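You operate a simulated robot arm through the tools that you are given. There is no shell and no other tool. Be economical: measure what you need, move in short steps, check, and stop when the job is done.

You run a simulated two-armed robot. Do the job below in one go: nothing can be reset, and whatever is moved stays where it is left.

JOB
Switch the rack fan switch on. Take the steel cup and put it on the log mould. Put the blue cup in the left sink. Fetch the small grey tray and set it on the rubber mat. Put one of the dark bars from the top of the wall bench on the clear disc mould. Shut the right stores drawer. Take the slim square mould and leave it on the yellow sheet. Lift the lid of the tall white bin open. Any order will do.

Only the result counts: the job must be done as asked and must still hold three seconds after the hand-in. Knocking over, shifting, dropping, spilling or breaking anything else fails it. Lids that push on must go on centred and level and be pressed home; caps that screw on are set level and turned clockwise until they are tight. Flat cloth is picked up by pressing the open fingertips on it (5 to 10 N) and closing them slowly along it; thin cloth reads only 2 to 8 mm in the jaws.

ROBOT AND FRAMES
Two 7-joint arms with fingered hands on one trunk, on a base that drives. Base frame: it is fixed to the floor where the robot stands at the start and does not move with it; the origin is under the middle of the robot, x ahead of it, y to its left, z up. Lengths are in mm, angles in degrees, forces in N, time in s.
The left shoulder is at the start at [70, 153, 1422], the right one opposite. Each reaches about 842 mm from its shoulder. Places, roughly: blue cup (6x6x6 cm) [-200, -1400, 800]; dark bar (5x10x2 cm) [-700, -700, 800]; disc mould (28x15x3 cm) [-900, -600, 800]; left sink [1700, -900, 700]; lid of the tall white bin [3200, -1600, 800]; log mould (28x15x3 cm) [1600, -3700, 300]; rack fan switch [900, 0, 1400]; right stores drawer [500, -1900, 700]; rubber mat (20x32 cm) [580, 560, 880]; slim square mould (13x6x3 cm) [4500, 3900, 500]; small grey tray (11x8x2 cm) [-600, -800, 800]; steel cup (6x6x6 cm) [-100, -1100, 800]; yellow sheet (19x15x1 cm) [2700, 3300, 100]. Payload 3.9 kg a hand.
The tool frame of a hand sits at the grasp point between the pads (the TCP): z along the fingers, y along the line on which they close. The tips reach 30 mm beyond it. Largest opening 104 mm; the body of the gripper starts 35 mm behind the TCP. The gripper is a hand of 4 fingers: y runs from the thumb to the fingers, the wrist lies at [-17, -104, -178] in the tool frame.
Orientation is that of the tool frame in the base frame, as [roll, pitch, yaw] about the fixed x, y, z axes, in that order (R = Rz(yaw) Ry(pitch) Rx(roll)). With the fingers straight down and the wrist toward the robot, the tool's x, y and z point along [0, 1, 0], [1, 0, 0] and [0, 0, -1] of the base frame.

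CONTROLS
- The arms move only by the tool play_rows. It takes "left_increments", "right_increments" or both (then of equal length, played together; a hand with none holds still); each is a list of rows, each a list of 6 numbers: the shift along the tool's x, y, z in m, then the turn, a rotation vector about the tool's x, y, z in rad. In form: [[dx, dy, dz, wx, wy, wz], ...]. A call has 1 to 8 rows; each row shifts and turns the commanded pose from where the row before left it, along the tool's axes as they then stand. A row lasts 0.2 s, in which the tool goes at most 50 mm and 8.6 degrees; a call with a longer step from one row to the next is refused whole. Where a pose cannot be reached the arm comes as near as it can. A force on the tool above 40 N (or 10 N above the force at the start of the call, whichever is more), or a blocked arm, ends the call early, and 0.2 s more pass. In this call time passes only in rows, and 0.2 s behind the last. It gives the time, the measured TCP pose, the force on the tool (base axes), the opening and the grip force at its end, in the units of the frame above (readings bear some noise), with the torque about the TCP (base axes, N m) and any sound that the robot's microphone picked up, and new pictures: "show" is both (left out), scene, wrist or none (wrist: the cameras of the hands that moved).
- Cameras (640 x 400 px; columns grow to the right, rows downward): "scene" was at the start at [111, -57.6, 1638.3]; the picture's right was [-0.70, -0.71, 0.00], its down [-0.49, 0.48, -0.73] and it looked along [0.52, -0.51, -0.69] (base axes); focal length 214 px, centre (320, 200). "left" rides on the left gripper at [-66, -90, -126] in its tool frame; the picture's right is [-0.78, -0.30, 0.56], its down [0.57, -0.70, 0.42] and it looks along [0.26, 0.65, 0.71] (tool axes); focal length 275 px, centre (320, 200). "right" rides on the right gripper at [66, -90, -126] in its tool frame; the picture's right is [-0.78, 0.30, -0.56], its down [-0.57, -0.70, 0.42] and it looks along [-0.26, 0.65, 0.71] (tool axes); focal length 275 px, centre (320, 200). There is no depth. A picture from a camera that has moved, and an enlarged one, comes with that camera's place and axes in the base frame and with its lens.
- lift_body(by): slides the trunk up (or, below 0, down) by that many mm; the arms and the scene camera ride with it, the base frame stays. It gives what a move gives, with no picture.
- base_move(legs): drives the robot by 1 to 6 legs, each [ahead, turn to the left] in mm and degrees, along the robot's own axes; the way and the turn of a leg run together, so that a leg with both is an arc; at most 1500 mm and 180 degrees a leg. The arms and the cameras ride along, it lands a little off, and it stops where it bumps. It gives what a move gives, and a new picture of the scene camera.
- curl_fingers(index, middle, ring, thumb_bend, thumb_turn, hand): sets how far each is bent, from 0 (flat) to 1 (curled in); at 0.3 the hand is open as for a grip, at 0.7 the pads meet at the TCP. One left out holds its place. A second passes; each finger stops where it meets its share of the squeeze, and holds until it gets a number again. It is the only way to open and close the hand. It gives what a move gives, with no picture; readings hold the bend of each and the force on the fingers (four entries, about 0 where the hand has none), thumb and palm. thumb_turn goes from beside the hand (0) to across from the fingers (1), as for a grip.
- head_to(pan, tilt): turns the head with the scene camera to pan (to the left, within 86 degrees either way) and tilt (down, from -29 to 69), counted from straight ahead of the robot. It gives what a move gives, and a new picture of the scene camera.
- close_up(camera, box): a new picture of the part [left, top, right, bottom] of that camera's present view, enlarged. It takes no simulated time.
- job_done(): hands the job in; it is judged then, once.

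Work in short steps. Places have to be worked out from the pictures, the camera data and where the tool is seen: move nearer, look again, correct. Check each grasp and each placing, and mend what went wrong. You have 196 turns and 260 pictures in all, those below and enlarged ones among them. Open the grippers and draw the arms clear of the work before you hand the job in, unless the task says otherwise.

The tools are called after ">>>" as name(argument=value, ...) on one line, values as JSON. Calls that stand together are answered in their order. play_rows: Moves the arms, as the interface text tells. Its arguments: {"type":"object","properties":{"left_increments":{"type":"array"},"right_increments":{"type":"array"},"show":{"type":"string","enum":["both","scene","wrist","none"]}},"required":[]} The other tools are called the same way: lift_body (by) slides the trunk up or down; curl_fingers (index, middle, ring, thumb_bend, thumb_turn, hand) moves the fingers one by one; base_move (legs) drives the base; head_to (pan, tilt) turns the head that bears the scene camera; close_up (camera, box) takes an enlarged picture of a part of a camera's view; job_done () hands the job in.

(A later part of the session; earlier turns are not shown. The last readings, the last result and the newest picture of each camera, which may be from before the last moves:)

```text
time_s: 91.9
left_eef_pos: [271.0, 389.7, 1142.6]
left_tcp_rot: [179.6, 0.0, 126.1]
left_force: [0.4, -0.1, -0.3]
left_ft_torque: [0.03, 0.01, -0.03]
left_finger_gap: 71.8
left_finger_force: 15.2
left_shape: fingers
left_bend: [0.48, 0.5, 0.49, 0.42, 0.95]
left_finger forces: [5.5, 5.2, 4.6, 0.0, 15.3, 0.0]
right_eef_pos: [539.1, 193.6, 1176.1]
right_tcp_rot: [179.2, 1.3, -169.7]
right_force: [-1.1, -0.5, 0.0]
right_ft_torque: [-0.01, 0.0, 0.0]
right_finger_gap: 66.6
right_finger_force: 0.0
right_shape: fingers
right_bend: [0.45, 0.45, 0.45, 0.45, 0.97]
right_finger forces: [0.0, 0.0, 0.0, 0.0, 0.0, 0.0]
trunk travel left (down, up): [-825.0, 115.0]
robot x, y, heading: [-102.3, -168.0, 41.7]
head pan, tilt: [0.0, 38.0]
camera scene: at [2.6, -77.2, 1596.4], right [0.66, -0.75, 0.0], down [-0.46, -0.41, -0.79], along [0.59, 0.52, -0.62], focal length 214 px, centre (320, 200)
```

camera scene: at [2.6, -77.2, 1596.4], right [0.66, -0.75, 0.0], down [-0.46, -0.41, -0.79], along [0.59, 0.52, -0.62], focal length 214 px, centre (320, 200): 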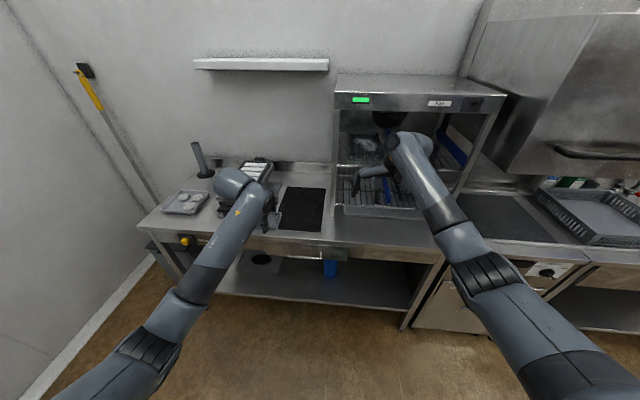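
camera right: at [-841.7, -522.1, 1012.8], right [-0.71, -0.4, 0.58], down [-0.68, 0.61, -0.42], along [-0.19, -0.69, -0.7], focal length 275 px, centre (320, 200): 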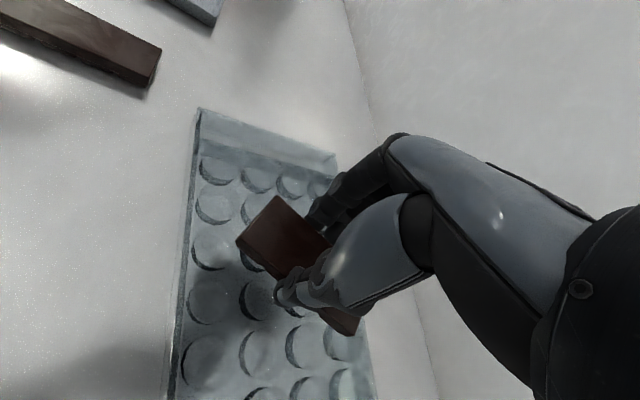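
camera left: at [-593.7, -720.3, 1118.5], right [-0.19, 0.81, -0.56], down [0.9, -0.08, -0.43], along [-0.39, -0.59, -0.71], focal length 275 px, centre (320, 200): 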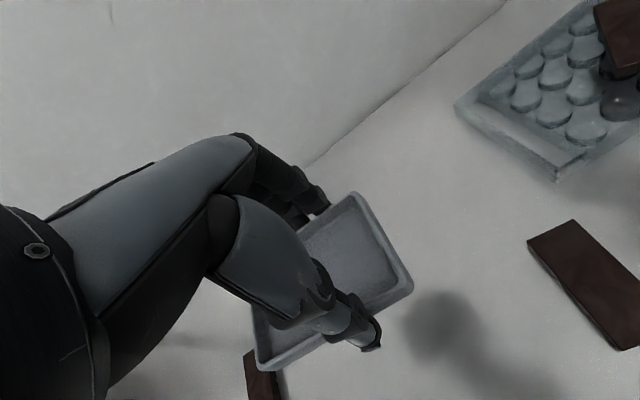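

Mat centre about (576,545). The right hand would run into the rack, so I draw it back before driving closer.

>>> play_rows(right_increments=[[0.0374, -0.0228, 0, 0, 0, 0], [0.0374, -0.0228, 0, 0, 0, 0], [0.0374, -0.0228, 0, 0, 0, 0], [0.0374, -0.0228, 0, 0, 0, 0], [0.0374, -0.0228, 0, 0, 0, 0], [0.0374, -0.0228, 0, 0, 0, 0], [0.0374, -0.0228, 0, 0, 0, 0], [0.0374, -0.0228, 0, 0, 0, 0]], show="none")

>>> base_move(legs=[[260, 0]])

```text
time_s: 93.7
left_eef_pos: [267.4, 391.0, 1142.6]
left_tcp_rot: [179.7, 0.2, 126.2]
left_force: [0.1, 0.5, -0.4]
left_ft_torque: [-0.01, -0.03, 0.0]
left_finger_gap: 71.8
left_finger_force: 15.3
left_shape: fingers
left_bend: [0.48, 0.5, 0.49, 0.42, 0.95]
left_finger forces: [5.5, 5.3, 4.8, 0.0, 15.3, 0.1]
right_eef_pos: [299.4, -13.6, 1153.4]
right_tcp_rot: [179.6, 1.5, -169.8]
right_force: [-0.6, 0.0, 0.1]
right_ft_torque: [-0.03, -0.02, 0.0]
right_finger_gap: 66.8
right_finger_force: 0.0
right_shape: fingers
right_bend: [0.45, 0.45, 0.45, 0.45, 0.97]
right_finger forces: [0.1, 0.0, 0.0, 0.1, 0.0, 0.0]
right hand out of reach, approached as far as the arm can: row 7, 8
trunk travel left (down, up): [-825.0, 115.0]
robot x, y, heading: [-103.3, -166.6, 41.5]
head pan, tilt: [0.0, 38.0]
```

```text
time_s: 95.6
left_eef_pos: [467.4, 566.7, 1142.4]
left_tcp_rot: [179.4, 0.0, 126.3]
left_force: [0.0, -0.1, -0.4]
left_ft_torque: [-0.01, -0.04, -0.03]
left_finger_gap: 71.9
left_finger_force: 15.6
left_shape: fingers
left_bend: [0.48, 0.5, 0.49, 0.42, 0.95]
left_finger forces: [5.4, 5.2, 4.7, 0.0, 15.3, 0.0]
right_eef_pos: [497.2, 162.3, 1153.1]
right_tcp_rot: [179.3, 1.4, -169.7]
right_force: [-0.2, 0.3, -0.2]
right_ft_torque: [-0.02, 0.01, -0.01]
right_finger_gap: 66.6
right_finger_force: 0.0
right_shape: fingers
right_bend: [0.45, 0.45, 0.45, 0.45, 0.97]
right_finger forces: [0.0, 0.1, 0.1, 0.0, 0.1, 0.0]
trunk travel left (down, up): [-825.0, 115.0]
robot x, y, heading: [98.2, 10.0, 41.6]
head pan, tilt: [0.0, 38.0]
camera scene: at [199.4, 99.6, 1596.6], right [0.67, -0.75, 0.0], down [-0.46, -0.41, -0.79], along [0.59, 0.53, -0.61], focal length 214 px, centre (320, 200)
```

scene: 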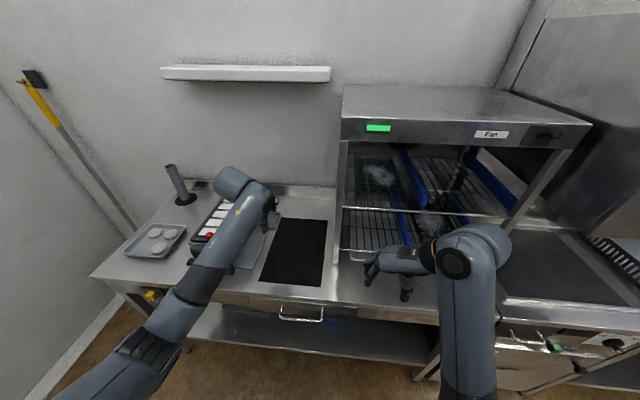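

Mat centre ≈ (560,560). I carry the tray over it and go down to about z 935.

>>> play_rows(left_increments=[[-0.0255, 0.0235, 0, 0, 0, 0], [-0.0255, 0.0235, 0, 0, 0, 0], [-0.0255, 0.0235, 0, 0, 0, 0], [0, 0, 0.045, 0, 0, 0], [0, 0, 0.045, 0, 0, 0], [0, 0, 0.045, 0, 0, 0], [0, 0, 0.045, 0, 0, 0], [0, 0, 0.027, 0, 0, 0]])

```text
time_s: 97.4
left_eef_pos: [572.2, 548.6, 934.8]
left_tcp_rot: [179.5, 0.0, 126.2]
left_force: [0.4, -0.9, -1.3]
left_ft_torque: [0.01, 0.0, 0.0]
left_finger_gap: 71.4
left_finger_force: 15.0
left_shape: fingers
left_bend: [0.48, 0.5, 0.49, 0.42, 0.95]
left_finger forces: [5.5, 5.1, 4.6, 0.1, 15.1, 0.0]
right_eef_pos: [500.4, 162.8, 1152.6]
right_tcp_rot: [179.2, 1.3, -169.6]
right_force: [0.4, 0.6, 0.0]
right_ft_torque: [-0.02, 0.05, 0.01]
right_finger_gap: 66.7
right_finger_force: 0.0
right_shape: fingers
right_bend: [0.45, 0.45, 0.45, 0.45, 0.97]
right_finger forces: [0.1, 0.0, 0.1, 0.0, 0.0, 0.0]
trunk travel left (down, up): [-825.0, 115.0]
robot x, y, heading: [94.8, 14.5, 41.7]
head pan, tilt: [0.0, 38.0]
camera scene: at [201.6, 100.9, 1596.4], right [0.67, -0.75, 0.0], down [-0.46, -0.41, -0.79], along [0.59, 0.52, -0.62], focal length 214 px, centre (320, 200)
camera left: at [536.9, 441.1, 1060.9], right [0.22, -0.8, -0.56], down [-0.9, 0.05, -0.43], along [0.37, 0.6, -0.71], focal length 275 px, centre (320, 200)
```

scene: 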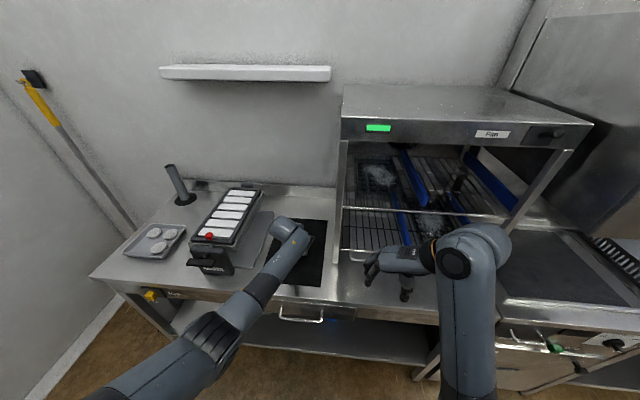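
left: 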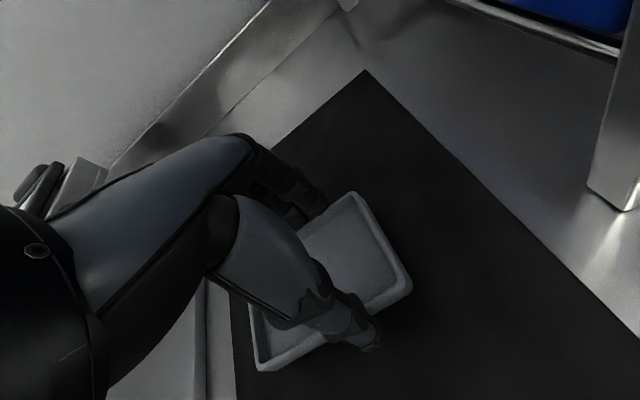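

Tray is over the mat, slightly left; I shift 15 mm right and lower until contact.

>>> play_rows(left_increments=[[-0.015, 0, 0, 0, 0, 0], [0, 0, 0.006, 0, 0, 0], [0, 0, 0.004, 0, 0, 0], [0, 0, 0.004, 0, 0, 0], [0, 0, 0.003, 0, 0, 0]], show="wrist")

```text
time_s: 98.6
left_eef_pos: [579.7, 536.9, 920.9]
left_tcp_rot: [179.5, 0.0, 126.3]
left_force: [0.3, 0.9, 0.6]
left_ft_torque: [0.02, -0.01, -0.03]
left_finger_gap: 71.5
left_finger_force: 15.4
left_shape: fingers
left_bend: [0.48, 0.5, 0.49, 0.42, 0.95]
left_finger forces: [5.5, 6.4, 4.8, 0.0, 15.5, 0.0]
right_eef_pos: [498.8, 162.7, 1153.4]
right_tcp_rot: [179.3, 1.4, -169.6]
right_force: [-0.2, 0.5, 0.8]
right_ft_torque: [0.0, -0.01, 0.05]
right_finger_gap: 66.4
right_finger_force: 0.1
right_shape: fingers
right_bend: [0.45, 0.45, 0.45, 0.45, 0.97]
right_finger forces: [0.0, 0.0, 0.1, 0.0, 0.1, 0.0]
trunk travel left (down, up): [-825.0, 115.0]
robot x, y, heading: [93.1, 6.8, 41.7]
head pan, tilt: [0.0, 38.0]
camera left: at [545.7, 428.9, 1045.1], right [0.22, -0.8, -0.56], down [-0.9, 0.05, -0.43], along [0.37, 0.6, -0.71], focal length 275 px, centre (320, 200)
```

left: 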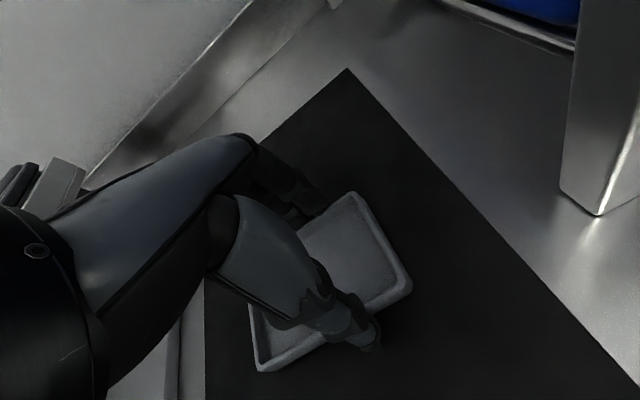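

Almost there (middle finger starts to feel something). A few more mm.

>>> play_rows(left_increments=[[0, 0, 0.003, 0, 0, 0], [0, 0, 0.003, 0, 0, 0], [0, 0, 0.003, 0, 0, 0]], show="none")

```text
time_s: 99.4
left_eef_pos: [579.9, 536.1, 917.9]
left_tcp_rot: [178.9, -0.1, 126.2]
left_force: [-0.6, 5.5, 26.1]
left_ft_torque: [0.93, -0.53, 0.12]
left_finger_gap: 71.1
left_finger_force: 28.9
left_shape: fingers
left_bend: [0.48, 0.48, 0.49, 0.42, 0.95]
left_finger forces: [6.0, 30.6, 5.7, 0.0, 15.7, 0.0]
right_eef_pos: [496.7, 160.7, 1155.4]
right_tcp_rot: [179.1, 1.5, -169.6]
right_force: [0.4, -0.5, 0.2]
right_ft_torque: [-0.01, -0.05, 0.0]
right_finger_gap: 66.9
right_finger_force: 0.1
right_shape: fingers
right_bend: [0.45, 0.45, 0.45, 0.45, 0.97]
right_finger forces: [0.0, 0.0, 0.1, 0.0, 0.0, 0.1]
trunk travel left (down, up): [-825.0, 115.0]
robot x, y, heading: [93.1, 4.3, 42.0]
head pan, tilt: [0.0, 38.0]
```

The middle fingertip rests on the mat; the tray is within a couple of mm. I ease up 3 mm, release and rise.

>>> play_rows(left_increments=[[0, 0, -0.003, 0, 0, 0]], show="none")

>>> curl_fingers(hand="left", index=0.3, middle=0.3, ring=0.3, thumb_bend=0.3)

>>> play_rows(left_increments=[[0, 0, -0.01, 0, 0, 0], [0, 0, -0.03, 0, 0, 0], [0, 0, -0.045, 0, 0, 0], [0, 0, -0.045, 0, 0, 0], [0, 0, -0.045, 0, 0, 0], [0, -0.045, -0.02, 0, 0, 0], [0, -0.045, -0.02, 0, 0, 0]], show="wrist")

```text
time_s: 99.8
left_eef_pos: [580.3, 535.9, 918.0]
left_tcp_rot: [179.2, -0.1, 126.2]
left_force: [-0.8, 6.9, 24.7]
left_ft_torque: [1.01, -0.57, 0.19]
left_finger_gap: 71.2
left_finger_force: 27.7
left_shape: fingers
left_bend: [0.48, 0.48, 0.49, 0.42, 0.95]
left_finger forces: [6.3, 27.8, 5.7, 0.0, 15.1, 0.0]
right_eef_pos: [497.0, 162.0, 1154.4]
right_tcp_rot: [179.2, 1.5, -169.6]
right_force: [0.1, 0.6, -0.2]
right_ft_torque: [0.0, 0.01, -0.01]
right_finger_gap: 66.6
right_finger_force: 0.1
right_shape: fingers
right_bend: [0.45, 0.45, 0.45, 0.45, 0.97]
right_finger forces: [0.1, 0.0, 0.1, 0.0, 0.1, 0.0]
trunk travel left (down, up): [-825.0, 115.0]
robot x, y, heading: [98.0, 5.6, 41.5]
head pan, tilt: [0.0, 38.0]
```

```text
time_s: 100.8
left_eef_pos: [580.9, 535.2, 914.7]
left_tcp_rot: [179.4, 0.0, 126.2]
left_force: [-3.5, -3.4, 8.7]
left_ft_torque: [0.24, -0.25, 0.0]
left_finger_gap: 104.4
left_finger_force: 4.4
left_shape: fingers
left_bend: [0.3, 0.32, 0.3, 0.3, 0.97]
left_finger forces: [0.0, 8.8, 0.0, 0.0, 0.0, 0.0]
right_eef_pos: [498.8, 160.9, 1153.3]
right_tcp_rot: [179.3, 1.3, -169.7]
right_force: [0.3, 0.1, 0.9]
right_ft_torque: [0.01, -0.03, -0.01]
right_finger_gap: 66.7
right_finger_force: 0.1
right_shape: fingers
right_bend: [0.45, 0.45, 0.45, 0.45, 0.97]
right_finger forces: [0.1, 0.1, 0.0, 0.0, 0.0, 0.0]
trunk travel left (down, up): [-825.0, 115.0]
robot x, y, heading: [98.4, 3.7, 41.8]
head pan, tilt: [0.0, 38.0]
```

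```text
time_s: 102.4
left_eef_pos: [504.7, 482.2, 1130.3]
left_tcp_rot: [179.4, 0.0, 126.3]
left_force: [-0.5, 0.3, 0.5]
left_ft_torque: [0.03, -0.03, 0.01]
left_finger_gap: 104.8
left_finger_force: 0.0
left_shape: fingers
left_bend: [0.3, 0.3, 0.3, 0.3, 0.97]
left_finger forces: [0.0, 0.0, 0.1, 0.0, 0.0, 0.0]
right_eef_pos: [498.1, 163.6, 1153.2]
right_tcp_rot: [179.3, 1.4, -169.6]
right_force: [0.8, 0.0, 0.3]
right_ft_torque: [-0.02, -0.05, 0.01]
right_finger_gap: 66.8
right_finger_force: 0.2
right_shape: fingers
right_bend: [0.45, 0.45, 0.45, 0.45, 0.97]
right_finger forces: [0.0, 0.0, 0.1, 0.1, 0.1, 0.0]
trunk travel left (down, up): [-825.0, 115.0]
robot x, y, heading: [97.1, 8.7, 41.5]
head pan, tilt: [0.0, 38.0]
camera left: at [471.1, 374.5, 1255.1], right [0.22, -0.8, -0.56], down [-0.9, 0.05, -0.43], along [0.37, 0.6, -0.71], focal length 275 px, centre (320, 200)
```

left: 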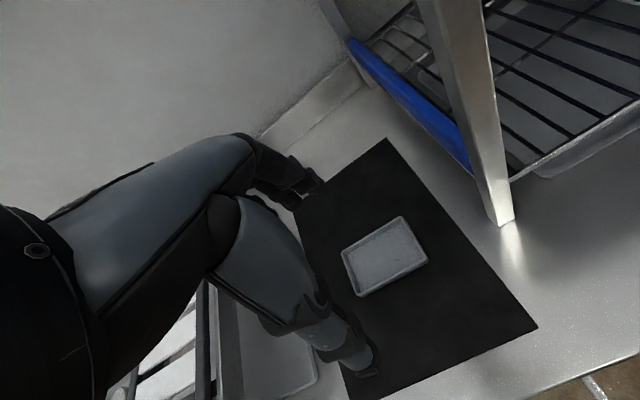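

Tray is set on the mat. Now back to the bench for the cups: reverse along the aisle, then turn left to face the bench so the hands only sweep over low items.

>>> base_move(legs=[[-200, 0], [0, 71], [-779, 0], [0, 108]])

```text
time_s: 115.4
left_eef_pos: [-179.8, -1309.8, 1127.1]
left_tcp_rot: [179.6, -0.1, -54.9]
left_force: [0.2, 0.1, 0.0]
left_ft_torque: [0.04, -0.04, -0.05]
left_finger_gap: 104.7
left_finger_force: 0.0
left_shape: fingers
left_bend: [0.3, 0.3, 0.3, 0.3, 0.97]
left_finger forces: [0.1, 0.0, 0.1, 0.0, 0.0, 0.0]
right_eef_pos: [-165.8, -989.9, 1152.6]
right_tcp_rot: [179.3, 1.4, 9.2]
right_force: [0.2, 0.3, 0.0]
right_ft_torque: [-0.01, -0.02, 0.01]
right_finger_gap: 66.9
right_finger_force: 0.1
right_shape: fingers
right_bend: [0.45, 0.45, 0.45, 0.45, 0.97]
right_finger forces: [0.0, 0.0, 0.0, 0.0, 0.0, 0.0]
trunk travel left (down, up): [-825.0, 115.0]
robot x, y, heading: [241.0, -841.4, -139.2]
head pan, tilt: [0.0, 38.0]
camera scene: at [138.7, -931.2, 1596.4], right [-0.65, 0.76, 0.0], down [0.47, 0.4, -0.79], along [-0.6, -0.51, -0.62], focal length 214 px, centre (320, 200)
```

scene: 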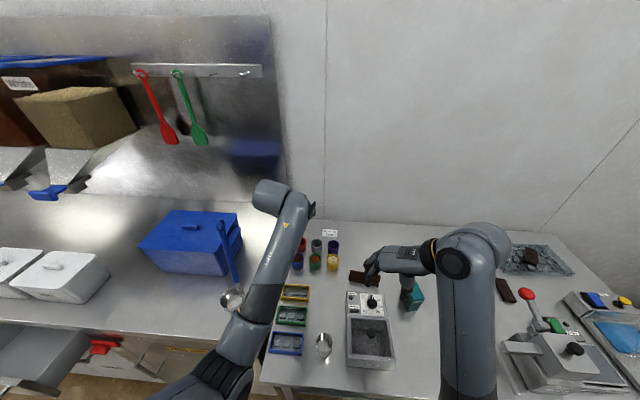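

Good stand. Enlarged look at the cups.

>>> close_up(camera="scene", box=[260, 220, 420, 370])

>>> close_up(camera="scene", box=[280, 225, 350, 280])

```text
2.67 times, centred on (340, 295) of scene
camera zoom: at [138.7, -931.2, 1596.4], right [-0.65, 0.76, 0.0], down [0.47, 0.4, -0.79], along [-0.6, -0.51, -0.62], focal length 572 px, centre (267, -53)
```

zoom: 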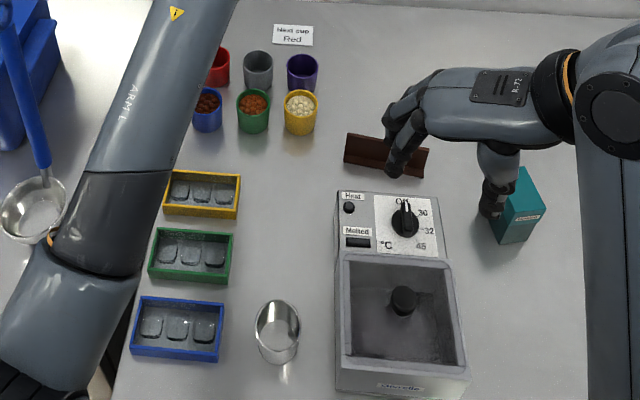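

```text
7.27 times, centred on (315, 252) of scene
camera zoom: at [138.7, -931.2, 1596.4], right [-0.65, 0.76, 0.0], down [0.47, 0.4, -0.79], along [-0.6, -0.51, -0.62], focal length 1560 px, centre (356, -182)
```

zoom: 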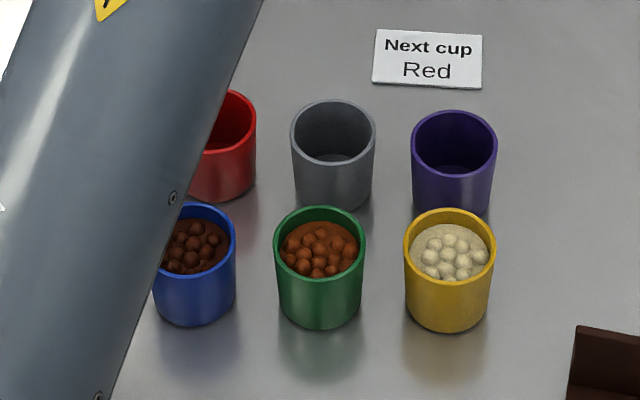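

The blue cup stands ~20 mm from its neighbours, so I'll pinch it with thumb and middle finger only, the finger entering the wider hole between the four cups (y heading ≈174°). I preshape the left hand, lower the trunk and position above it.

>>> curl_fingers(hand="left", index=1, ring=1, middle=0.36, thumb_bend=0.36)

>>> lift_body(by=-130)

>>> play_rows(left_increments=[[0, 0, 0, 0, 0, 0.1434], [0, 0, 0, 0, 0, 0.1434], [0, 0, 0, 0, 0, 0.1434], [0, 0, 0, 0, 0, 0.1434], [0, 0, 0, 0, 0, 0.1434], [0.028, 0.0185, 0, 0, 0, 0], [0.028, 0.0185, 0, 0, 0, 0]])

```text
time_s: 116.4
left_eef_pos: [-179.7, -1310.7, 1129.1]
left_tcp_rot: [179.4, 0.0, -54.8]
left_force: [0.5, 0.4, -0.4]
left_ft_torque: [0.0, 0.01, -0.01]
left_finger_gap: 61.7
left_finger_force: 0.0
left_shape: fingers
left_bend: [1.0, 0.36, 1.0, 0.36, 0.97]
left_finger forces: [0.0, 0.0, 0.0, 0.0, 0.0, 0.1]
right_eef_pos: [-165.1, -989.3, 1152.6]
right_tcp_rot: [179.2, 1.3, 9.3]
right_force: [-1.0, 0.9, 0.4]
right_ft_torque: [-0.02, -0.01, 0.01]
right_finger_gap: 66.9
right_finger_force: 0.1
right_shape: fingers
right_bend: [0.45, 0.45, 0.45, 0.45, 0.97]
right_finger forces: [0.1, 0.0, 0.1, 0.0, 0.0, 0.0]
trunk travel left (down, up): [-825.0, 115.0]
robot x, y, heading: [241.6, -844.3, -139.4]
head pan, tilt: [0.0, 38.0]
```

```text
time_s: 118.0
left_eef_pos: [-178.4, -1309.4, 999.1]
left_tcp_rot: [179.6, 0.0, -54.9]
left_force: [-0.9, -0.4, -0.6]
left_ft_torque: [-0.02, -0.03, -0.01]
left_finger_gap: 61.6
left_finger_force: 0.0
left_shape: fingers
left_bend: [1.0, 0.36, 1.0, 0.36, 0.97]
left_finger forces: [0.1, 0.0, 0.0, 0.0, 0.0, 0.0]
right_eef_pos: [-165.8, -989.4, 1022.8]
right_tcp_rot: [179.3, 1.3, 9.2]
right_force: [-0.2, 0.2, -0.2]
right_ft_torque: [-0.01, 0.01, 0.01]
right_finger_gap: 66.7
right_finger_force: 0.1
right_shape: fingers
right_bend: [0.45, 0.45, 0.45, 0.45, 0.97]
right_finger forces: [0.0, 0.0, 0.0, 0.1, 0.0, 0.1]
trunk travel left (down, up): [-695.0, 245.0]
robot x, y, heading: [238.2, -842.9, -139.4]
head pan, tilt: [0.0, 38.0]
```

```text
time_s: 119.6
left_eef_pos: [-223.9, -1361.4, 998.2]
left_tcp_rot: [179.8, -0.1, -96.0]
left_force: [-0.5, -0.1, -0.6]
left_ft_torque: [0.02, 0.02, 0.02]
left_finger_gap: 61.9
left_finger_force: 0.1
left_shape: fingers
left_bend: [1.0, 0.36, 1.0, 0.36, 0.97]
left_finger forces: [0.0, 0.1, 0.1, 0.0, 0.1, 0.0]
right_eef_pos: [-167.0, -990.3, 1020.7]
right_tcp_rot: [179.3, 1.3, 9.3]
right_force: [-0.8, 0.7, -0.9]
right_ft_torque: [0.0, -0.01, -0.01]
right_finger_gap: 66.9
right_finger_force: 0.0
right_shape: fingers
right_bend: [0.45, 0.45, 0.45, 0.45, 0.97]
right_finger forces: [0.0, 0.0, 0.1, 0.0, 0.1, 0.1]
trunk travel left (down, up): [-695.0, 245.0]
robot x, y, heading: [242.0, -841.8, -139.3]
head pan, tilt: [0.0, 38.0]
camera scene: at [137.9, -932.2, 1466.2], right [-0.65, 0.76, 0.0], down [0.47, 0.4, -0.79], along [-0.6, -0.51, -0.62], focal length 214 px, centre (320, 200)
camera left: at [-127.4, -1306.2, 1123.4], right [0.37, 0.74, -0.56], down [0.64, -0.64, -0.43], along [-0.68, -0.2, -0.71], focal length 275 px, centre (320, 200)
```

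scene: 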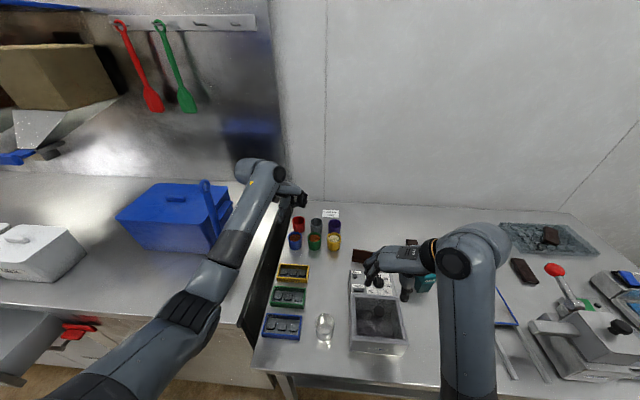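
left: 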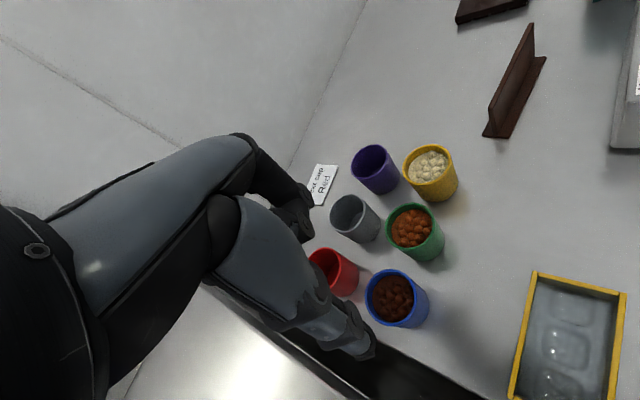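

The wrist view puts the blue cup at (-222,-1368), within a few mm of the TCP. I correct and descend to z≈895, then look.

>>> play_rows(left_increments=[[0.0036, -0.0044, 0.03, 0, 0, 0], [0, 0, 0.04, 0, 0, 0], [0, 0, 0.03, 0, 0, 0]])

>>> close_up(camera="scene", box=[230, 160, 370, 280])

```text
time_s: 120.4
left_eef_pos: [-220.4, -1365.9, 897.0]
left_tcp_rot: [179.6, -0.3, -96.0]
left_force: [0.7, 0.3, 0.8]
left_ft_torque: [0.01, -0.05, -0.01]
left_finger_gap: 61.7
left_finger_force: 0.1
left_shape: fingers
left_bend: [1.0, 0.36, 1.0, 0.36, 0.97]
left_finger forces: [0.1, 0.0, 0.0, 0.0, 0.0, 0.0]
right_eef_pos: [-165.3, -988.9, 1022.6]
right_tcp_rot: [179.2, 1.3, 9.3]
right_force: [0.2, -0.2, -0.3]
right_ft_torque: [-0.03, -0.01, 0.0]
right_finger_gap: 66.6
right_finger_force: 0.1
right_shape: fingers
right_bend: [0.45, 0.45, 0.45, 0.45, 0.97]
right_finger forces: [0.1, 0.0, 0.1, 0.1, 0.0, 0.1]
trunk travel left (down, up): [-695.0, 245.0]
robot x, y, heading: [236.0, -844.1, -139.2]
head pan, tilt: [0.0, 38.0]
camera scene: at [138.8, -931.5, 1466.4], right [-0.65, 0.76, 0.0], down [0.47, 0.4, -0.79], along [-0.6, -0.51, -0.62], focal length 214 px, centre (320, 200)
camera left: at [-123.0, -1309.6, 1023.4], right [0.37, 0.74, -0.56], down [0.64, -0.64, -0.43], along [-0.68, -0.2, -0.71], focal length 275 px, centre (320, 200)
```

scene: 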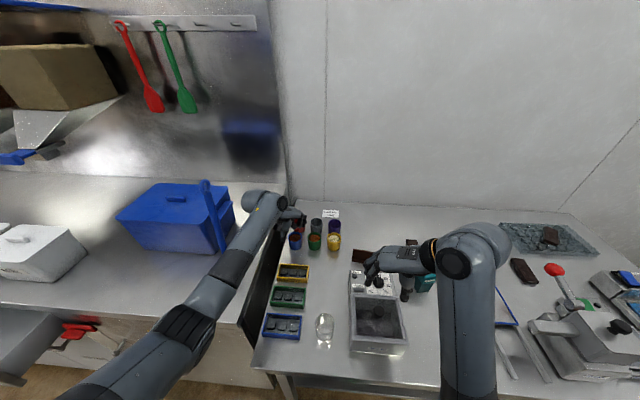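
left: 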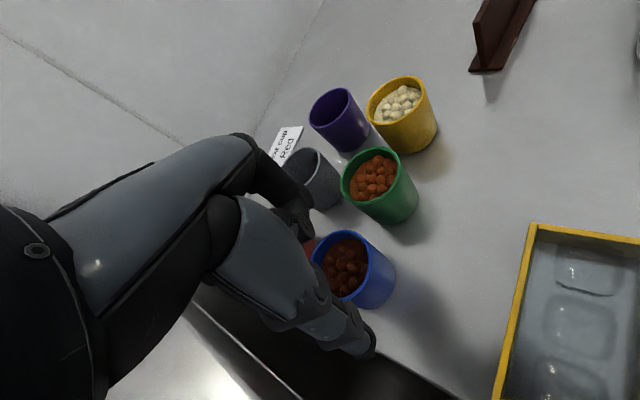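

```text
3.33 times, centred on (300, 220) of scene
camera zoom: at [138.8, -931.5, 1466.4], right [-0.65, 0.76, 0.0], down [0.47, 0.4, -0.79], along [-0.6, -0.51, -0.62], focal length 715 px, centre (387, 133)
```

zoom: 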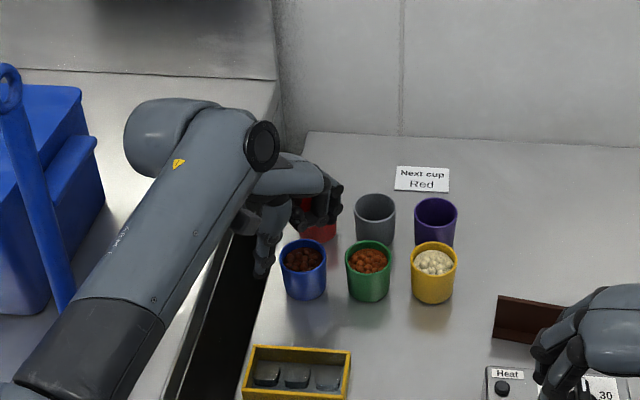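

Centred exactly. Before going down I check how low the curled fingers hang.

>>> close_up(camera="left", box=[220, 130, 420, 370])

>>> close_up(camera="scene", box=[270, 190, 350, 260])

```text
1.67 times, centred on (320, 250) of left
camera zoom: at [-123.0, -1309.6, 1023.4], right [0.37, 0.74, -0.56], down [0.64, -0.64, -0.43], along [-0.68, -0.2, -0.71], focal length 459 px, centre (320, 117)
```

zoom: 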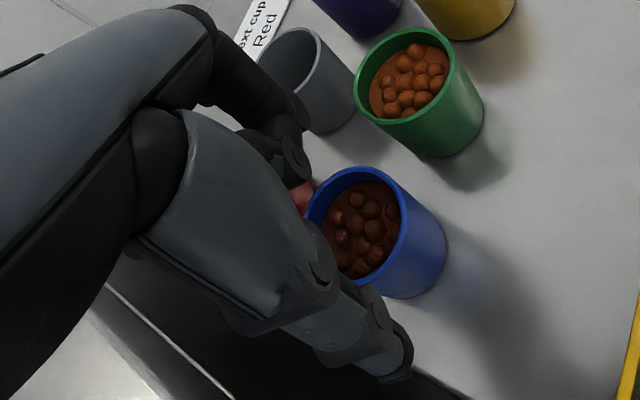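

```text
5.71 times, centred on (310, 225) of scene
camera zoom: at [138.8, -931.5, 1466.4], right [-0.65, 0.76, 0.0], down [0.47, 0.4, -0.79], along [-0.6, -0.51, -0.62], focal length 1226 px, centre (377, 57)
```

zoom: 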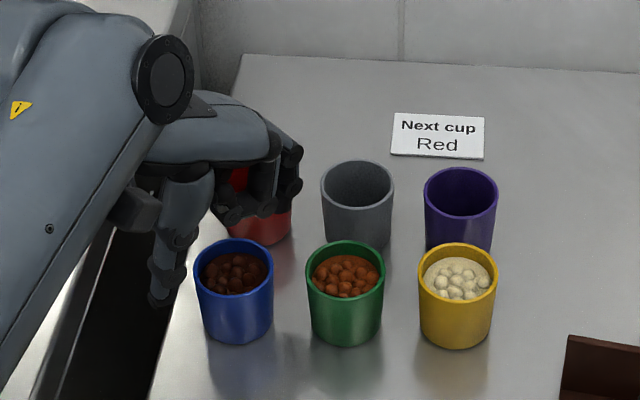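

The curled knuckles hang about at TCP height, so I keep the TCP at z≈861 (just above the rims), tips 25 mm down the cup.

>>> play_rows(left_increments=[[0, 0, 0.012, 0, 0, 0], [0, 0, 0.012, 0, 0, 0], [0, 0, 0.012, 0, 0, 0]], show="wrist")

>>> close_up(camera="scene", box=[270, 190, 350, 260])

```text
time_s: 121.2
left_eef_pos: [-220.6, -1365.1, 861.8]
left_tcp_rot: [179.7, -0.3, -95.8]
left_force: [-0.2, 0.4, 1.1]
left_ft_torque: [0.0, -0.03, 0.01]
left_finger_gap: 61.7
left_finger_force: 0.1
left_shape: fingers
left_bend: [1.0, 0.36, 1.0, 0.36, 0.97]
left_finger forces: [0.1, 0.0, 0.0, 0.0, 0.0, 0.0]
right_eef_pos: [-165.6, -990.4, 1022.9]
right_tcp_rot: [179.3, 1.3, 9.2]
right_force: [0.2, 0.6, -0.8]
right_ft_torque: [0.05, -0.02, -0.02]
right_finger_gap: 66.6
right_finger_force: 0.1
right_shape: fingers
right_bend: [0.45, 0.45, 0.45, 0.45, 0.97]
right_finger forces: [0.1, 0.0, 0.1, 0.0, 0.0, 0.0]
trunk travel left (down, up): [-695.0, 245.0]
robot x, y, heading: [240.3, -841.8, -139.3]
head pan, tilt: [0.0, 38.0]
camera left: at [-123.5, -1310.2, 987.5], right [0.37, 0.74, -0.56], down [0.64, -0.64, -0.43], along [-0.68, -0.2, -0.71], focal length 275 px, centre (320, 200)
```

left: 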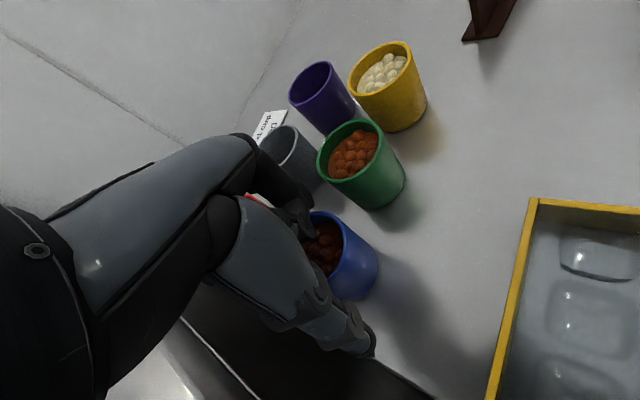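

```text
5.71 times, centred on (310, 225) of scene
camera zoom: at [138.7, -931.5, 1466.4], right [-0.65, 0.76, 0.0], down [0.47, 0.4, -0.79], along [-0.6, -0.51, -0.62], focal length 1226 px, centre (377, 57)
```

zoom: 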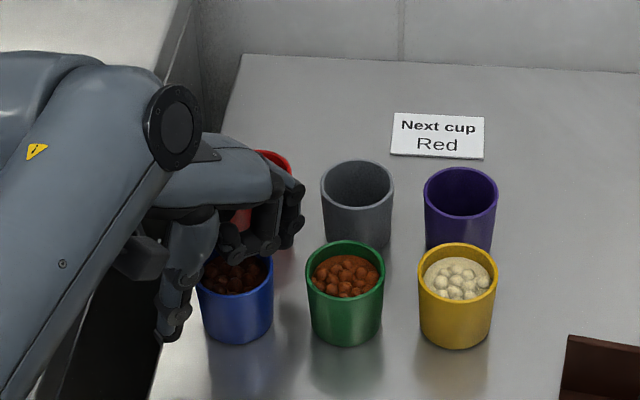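

No contact anywhere. I close thumb and middle finger.

>>> curl_fingers(hand="left", middle=0.58, thumb_bend=0.58)

>>> close_up(camera="scene", box=[270, 190, 350, 260])

```text
time_s: 122.2
left_eef_pos: [-220.3, -1367.3, 862.7]
left_tcp_rot: [179.6, -0.3, -95.9]
left_force: [-0.8, 0.3, 0.7]
left_ft_torque: [0.03, 0.01, 0.04]
left_finger_gap: 52.7
left_finger_force: 3.1
left_shape: fingers
left_bend: [1.0, 0.54, 1.0, 0.54, 0.97]
left_finger forces: [0.1, 2.9, 0.1, 0.0, 2.9, 0.0]
right_eef_pos: [-165.3, -989.6, 1023.7]
right_tcp_rot: [179.3, 1.3, 9.3]
right_force: [0.0, 0.5, 0.0]
right_ft_torque: [0.0, 0.04, -0.01]
right_finger_gap: 66.7
right_finger_force: 0.1
right_shape: fingers
right_bend: [0.45, 0.45, 0.45, 0.45, 0.97]
right_finger forces: [0.0, 0.0, 0.0, 0.0, 0.0, 0.1]
trunk travel left (down, up): [-695.0, 245.0]
robot x, y, heading: [241.9, -843.7, -139.4]
head pan, tilt: [0.0, 38.0]
```

```text
5.71 times, centred on (310, 225) of scene
camera zoom: at [138.8, -931.5, 1466.4], right [-0.65, 0.76, 0.0], down [0.47, 0.4, -0.79], along [-0.6, -0.51, -0.62], focal length 1226 px, centre (377, 57)
```

zoom: 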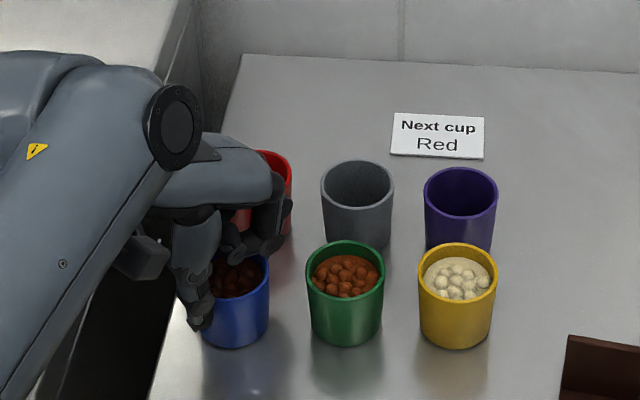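

Light grip; I increase the squeeze.

>>> curl_fingers(hand="left", middle=0.72, thumb_bend=0.72)

>>> play_rows(left_increments=[[0, 0, -0.006, 0, 0, 0], [0, 0, -0.01, 0, 0, 0]], show="wrist")

```text
time_s: 123.2
left_eef_pos: [-220.4, -1366.2, 861.0]
left_tcp_rot: [179.6, -0.3, -95.9]
left_force: [-0.1, -0.4, 2.0]
left_ft_torque: [-0.04, 0.03, -0.01]
left_finger_gap: 50.8
left_finger_force: 13.0
left_shape: fingers
left_bend: [1.0, 0.56, 1.0, 0.6, 0.95]
left_finger forces: [0.0, 12.8, 0.1, 0.1, 13.2, 0.2]
right_eef_pos: [-164.5, -989.7, 1023.0]
right_tcp_rot: [179.3, 1.3, 9.3]
right_force: [-0.1, 0.1, 0.1]
right_ft_torque: [0.0, 0.0, 0.01]
right_finger_gap: 67.0
right_finger_force: 0.1
right_shape: fingers
right_bend: [0.45, 0.45, 0.45, 0.45, 0.97]
right_finger forces: [0.1, 0.1, 0.0, 0.0, 0.0, 0.0]
trunk travel left (down, up): [-695.0, 245.0]
robot x, y, heading: [243.9, -844.1, -139.3]
head pan, tilt: [0.0, 38.0]
```

```text
time_s: 123.8
left_eef_pos: [-219.5, -1364.4, 879.7]
left_tcp_rot: [179.8, -0.2, -95.9]
left_force: [0.1, -0.8, -0.5]
left_ft_torque: [0.0, 0.0, 0.03]
left_finger_gap: 50.4
left_finger_force: 12.5
left_shape: fingers
left_bend: [1.0, 0.56, 1.0, 0.61, 0.95]
left_finger forces: [0.0, 12.8, 0.0, 0.0, 12.9, 0.0]
right_eef_pos: [-165.9, -989.7, 1023.0]
right_tcp_rot: [179.4, 1.3, 9.2]
right_force: [0.3, 0.4, -0.4]
right_ft_torque: [-0.07, 0.0, -0.01]
right_finger_gap: 66.7
right_finger_force: 0.0
right_shape: fingers
right_bend: [0.45, 0.45, 0.45, 0.45, 0.97]
right_finger forces: [0.1, 0.1, 0.1, 0.1, 0.0, 0.1]
trunk travel left (down, up): [-695.0, 245.0]
robot x, y, heading: [240.6, -842.0, -139.4]
head pan, tilt: [0.0, 38.0]
camera left: at [-122.2, -1309.2, 1004.5], right [0.37, 0.74, -0.56], down [0.64, -0.64, -0.43], along [-0.68, -0.2, -0.71], focal length 275 px, centre (320, 200)
```

left: 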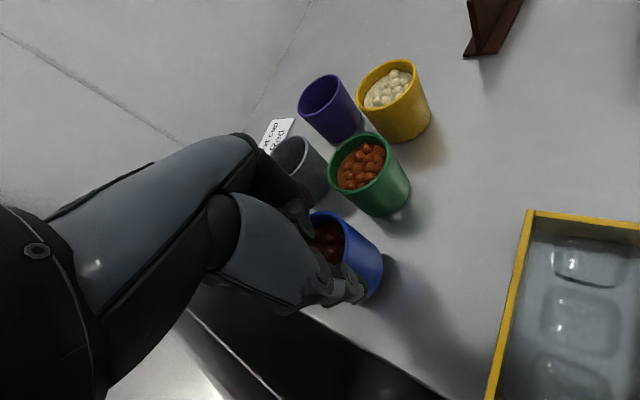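

The blue cup is coming up with the hand. I lift it well clear.

>>> play_rows(left_increments=[[0, 0, -0.02, 0, 0, 0], [0, 0, -0.03, 0, 0, 0], [0, 0, -0.03, 0, 0, 0], [0, 0, -0.03, 0, 0, 0], [0, 0, -0.03, 0, 0, 0]])

>>> close_up(camera="scene", box=[250, 160, 350, 260])

```text
time_s: 125.0
left_eef_pos: [-218.0, -1363.4, 1018.0]
left_tcp_rot: [179.7, -0.3, -95.9]
left_force: [0.5, 0.1, -0.2]
left_ft_torque: [-0.01, -0.01, 0.01]
left_finger_gap: 50.6
left_finger_force: 13.3
left_shape: fingers
left_bend: [1.0, 0.56, 1.0, 0.61, 0.95]
left_finger forces: [0.0, 12.9, 0.0, 0.0, 12.8, 0.0]
right_eef_pos: [-165.6, -989.6, 1022.1]
right_tcp_rot: [179.3, 1.3, 9.3]
right_force: [0.3, -0.2, -0.4]
right_ft_torque: [0.02, 0.01, 0.01]
right_finger_gap: 66.9
right_finger_force: 0.0
right_shape: fingers
right_bend: [0.45, 0.45, 0.45, 0.45, 0.97]
right_finger forces: [0.0, 0.1, 0.0, 0.0, 0.1, 0.0]
trunk travel left (down, up): [-695.0, 245.0]
robot x, y, heading: [239.2, -843.8, -139.2]
head pan, tilt: [0.0, 38.0]
camera scene: at [139.0, -931.2, 1466.4], right [-0.65, 0.76, 0.0], down [0.47, 0.4, -0.79], along [-0.6, -0.51, -0.62], focal length 214 px, centre (320, 200)
camera left: at [-121.3, -1307.7, 1143.8], right [0.37, 0.74, -0.56], down [0.64, -0.64, -0.43], along [-0.68, -0.2, -0.71], focal length 275 px, centre (320, 200)
```

scene: 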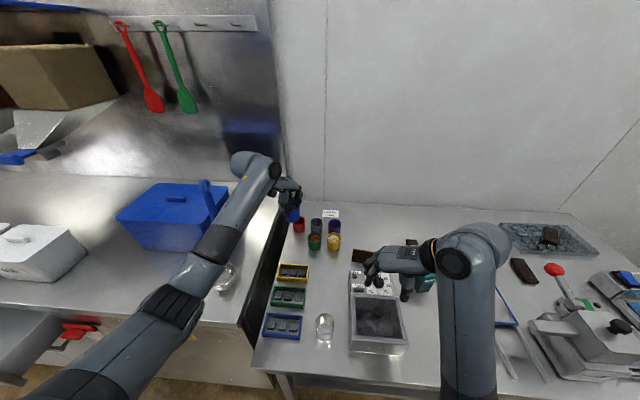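
left: 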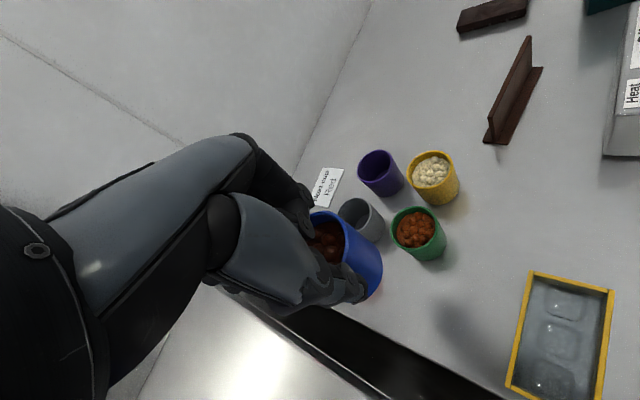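

```text
4.00 times, centred on (300, 210) of scene
camera zoom: at [139.0, -931.2, 1466.4], right [-0.65, 0.76, 0.0], down [0.47, 0.4, -0.79], along [-0.6, -0.51, -0.62], focal length 858 px, centre (400, 160)
```

zoom: 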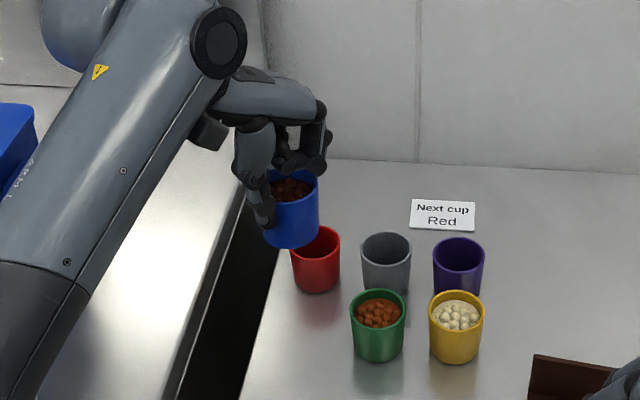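

Blue cup is held upright enough. Now I back up 150 mm and bring the right hand, turned to face forward, over the steel cup.

>>> base_move(legs=[[-150, 0]])

>>> play_rows(right_increments=[[0, 0, 0, 0, 0, 0.145], [0, 0, 0, 0, 0, 0.145], [0, 0, 0, 0, 0, 0.145], [0, 0, 0, 0, 0, 0.145], [0, 0, 0, 0, 0, 0.145], [0, 0, 0, 0, 0, 0.145], [0, 0, 0, 0, 0, 0.145]], show="none")

>>> curl_fingers(hand="right", index=0.35, middle=0.35, ring=0.35, thumb_bend=0.35)

>>> play_rows(right_increments=[[0.035, 0.032, 0, 0, 0, 0], [0.035, 0.032, 0, 0, 0, 0], [0.035, 0.032, 0, 0, 0, 0], [0.034, 0.032, 0, 0, 0, 0]])

```text
time_s: 126.3
left_eef_pos: [-107.6, -1269.9, 1017.1]
left_tcp_rot: [179.8, -0.3, -95.9]
left_force: [-0.6, 0.1, -1.4]
left_ft_torque: [0.0, -0.04, 0.0]
left_finger_gap: 50.9
left_finger_force: 12.7
left_shape: fingers
left_bend: [1.0, 0.56, 1.0, 0.61, 0.95]
left_finger forces: [0.0, 12.9, 0.0, 0.1, 12.9, 0.0]
right_eef_pos: [-54.8, -895.4, 1022.2]
right_tcp_rot: [179.4, 1.1, 9.2]
right_force: [-0.7, 0.0, -0.2]
right_ft_torque: [0.01, -0.04, -0.02]
right_finger_gap: 66.9
right_finger_force: 0.0
right_shape: fingers
right_bend: [0.45, 0.45, 0.45, 0.45, 0.97]
right_finger forces: [0.1, 0.0, 0.0, 0.0, 0.0, 0.0]
trunk travel left (down, up): [-695.0, 245.0]
robot x, y, heading: [351.6, -748.9, -139.2]
head pan, tilt: [0.0, 38.0]
camera scene: at [248.6, -837.3, 1466.2], right [-0.65, 0.76, 0.0], down [0.47, 0.4, -0.79], along [-0.6, -0.51, -0.62], focal length 214 px, centre (320, 200)
```

scene: 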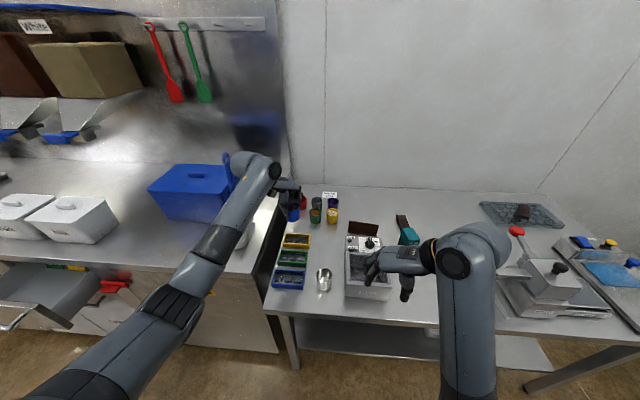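

```text
time_s: 127.2
left_eef_pos: [-106.4, -1268.6, 1018.5]
left_tcp_rot: [179.7, -0.4, -95.9]
left_force: [0.4, -0.6, -1.2]
left_ft_torque: [-0.01, 0.02, -0.04]
left_finger_gap: 50.6
left_finger_force: 12.9
left_shape: fingers
left_bend: [1.0, 0.56, 1.0, 0.61, 0.95]
left_finger forces: [0.0, 12.9, 0.0, 0.0, 12.9, 0.0]
right_eef_pos: [-85.2, -865.7, 1013.4]
right_tcp_rot: [-175.1, 10.5, -14.8]
right_force: [0.2, -0.2, -0.7]
right_ft_torque: [-0.04, 0.03, 0.01]
right_finger_gap: 66.9
right_finger_force: 0.1
right_shape: fingers
right_bend: [0.45, 0.45, 0.45, 0.45, 0.97]
right_finger forces: [0.1, 0.0, 0.0, 0.0, 0.1, 0.0]
right hand out of reach, approached as far as the arm can: row 1
trunk travel left (down, up): [-695.0, 245.0]
robot x, y, heading: [353.0, -749.1, -139.4]
head pan, tilt: [0.0, 38.0]
stopped in row 4 (right hand): the arm was blocked; the commanded pose is now the measured one
```

```text
time_s: 128.2
left_eef_pos: [-106.9, -1269.5, 1017.9]
left_tcp_rot: [179.7, -0.4, -95.9]
left_force: [0.0, 1.0, -0.4]
left_ft_torque: [0.02, 0.01, -0.03]
left_finger_gap: 50.5
left_finger_force: 13.3
left_shape: fingers
left_bend: [1.0, 0.56, 1.0, 0.61, 0.95]
left_finger forces: [0.1, 13.0, 0.1, 0.1, 12.9, 0.0]
right_eef_pos: [-85.7, -865.7, 1013.5]
right_tcp_rot: [-175.3, 10.4, -14.8]
right_force: [-0.7, -0.6, 0.7]
right_ft_torque: [-0.01, -0.03, 0.01]
right_finger_gap: 91.7
right_finger_force: 0.1
right_shape: fingers
right_bend: [0.35, 0.35, 0.35, 0.35, 0.97]
right_finger forces: [0.0, 0.0, 0.0, 0.1, 0.1, 0.0]
trunk travel left (down, up): [-695.0, 245.0]
robot x, y, heading: [351.6, -750.7, -139.6]
head pan, tilt: [0.0, 38.0]
```

```text
time_s: 129.2
left_eef_pos: [-106.3, -1270.4, 1017.8]
left_tcp_rot: [179.6, -0.2, -95.9]
left_force: [-0.7, -0.6, -1.0]
left_ft_torque: [0.01, -0.02, 0.0]
left_finger_gap: 50.5
left_finger_force: 12.5
left_shape: fingers
left_bend: [1.0, 0.56, 1.0, 0.61, 0.95]
left_finger forces: [0.1, 13.0, 0.1, 0.0, 12.8, 0.0]
right_eef_pos: [13.9, -1027.6, 977.4]
right_tcp_rot: [-175.2, 10.6, -14.7]
right_force: [0.1, 0.6, -0.3]
right_ft_torque: [0.02, 0.01, 0.0]
right_finger_gap: 91.9
right_finger_force: 0.1
right_shape: fingers
right_bend: [0.35, 0.35, 0.35, 0.35, 0.97]
right_finger forces: [0.0, 0.0, 0.1, 0.0, 0.1, 0.0]
trunk travel left (down, up): [-695.0, 245.0]
robot x, y, heading: [349.1, -748.2, -139.1]
head pan, tilt: [0.0, 38.0]
camera scene: at [250.5, -838.1, 1466.3], right [-0.65, 0.76, 0.0], down [0.47, 0.4, -0.79], along [-0.6, -0.51, -0.62], focal length 214 px, centre (320, 200)
camera right: at [120.1, -972.9, 1097.3], right [-0.73, -0.16, 0.66], down [-0.42, 0.87, -0.25], along [-0.54, -0.46, -0.7], focal length 275 px, centre (320, 200)
```

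scene: 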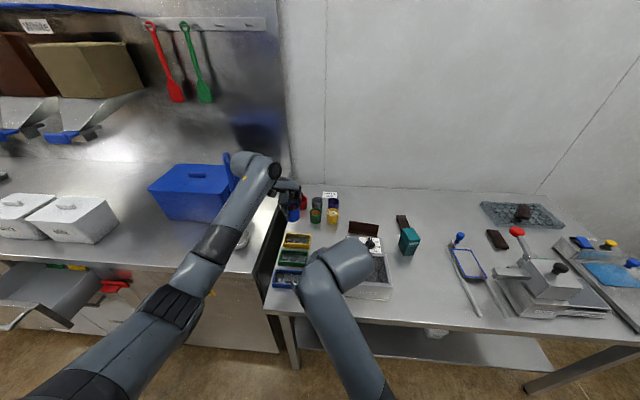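
right: 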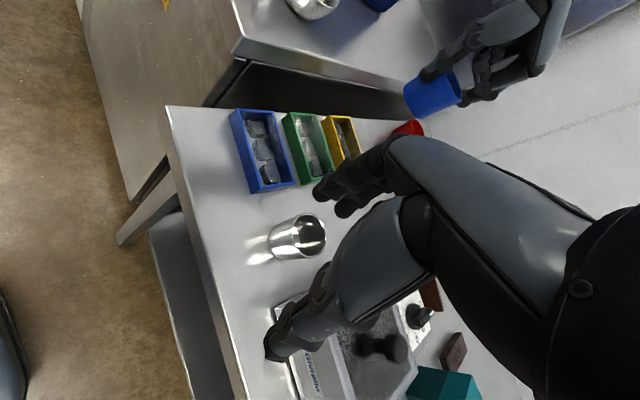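

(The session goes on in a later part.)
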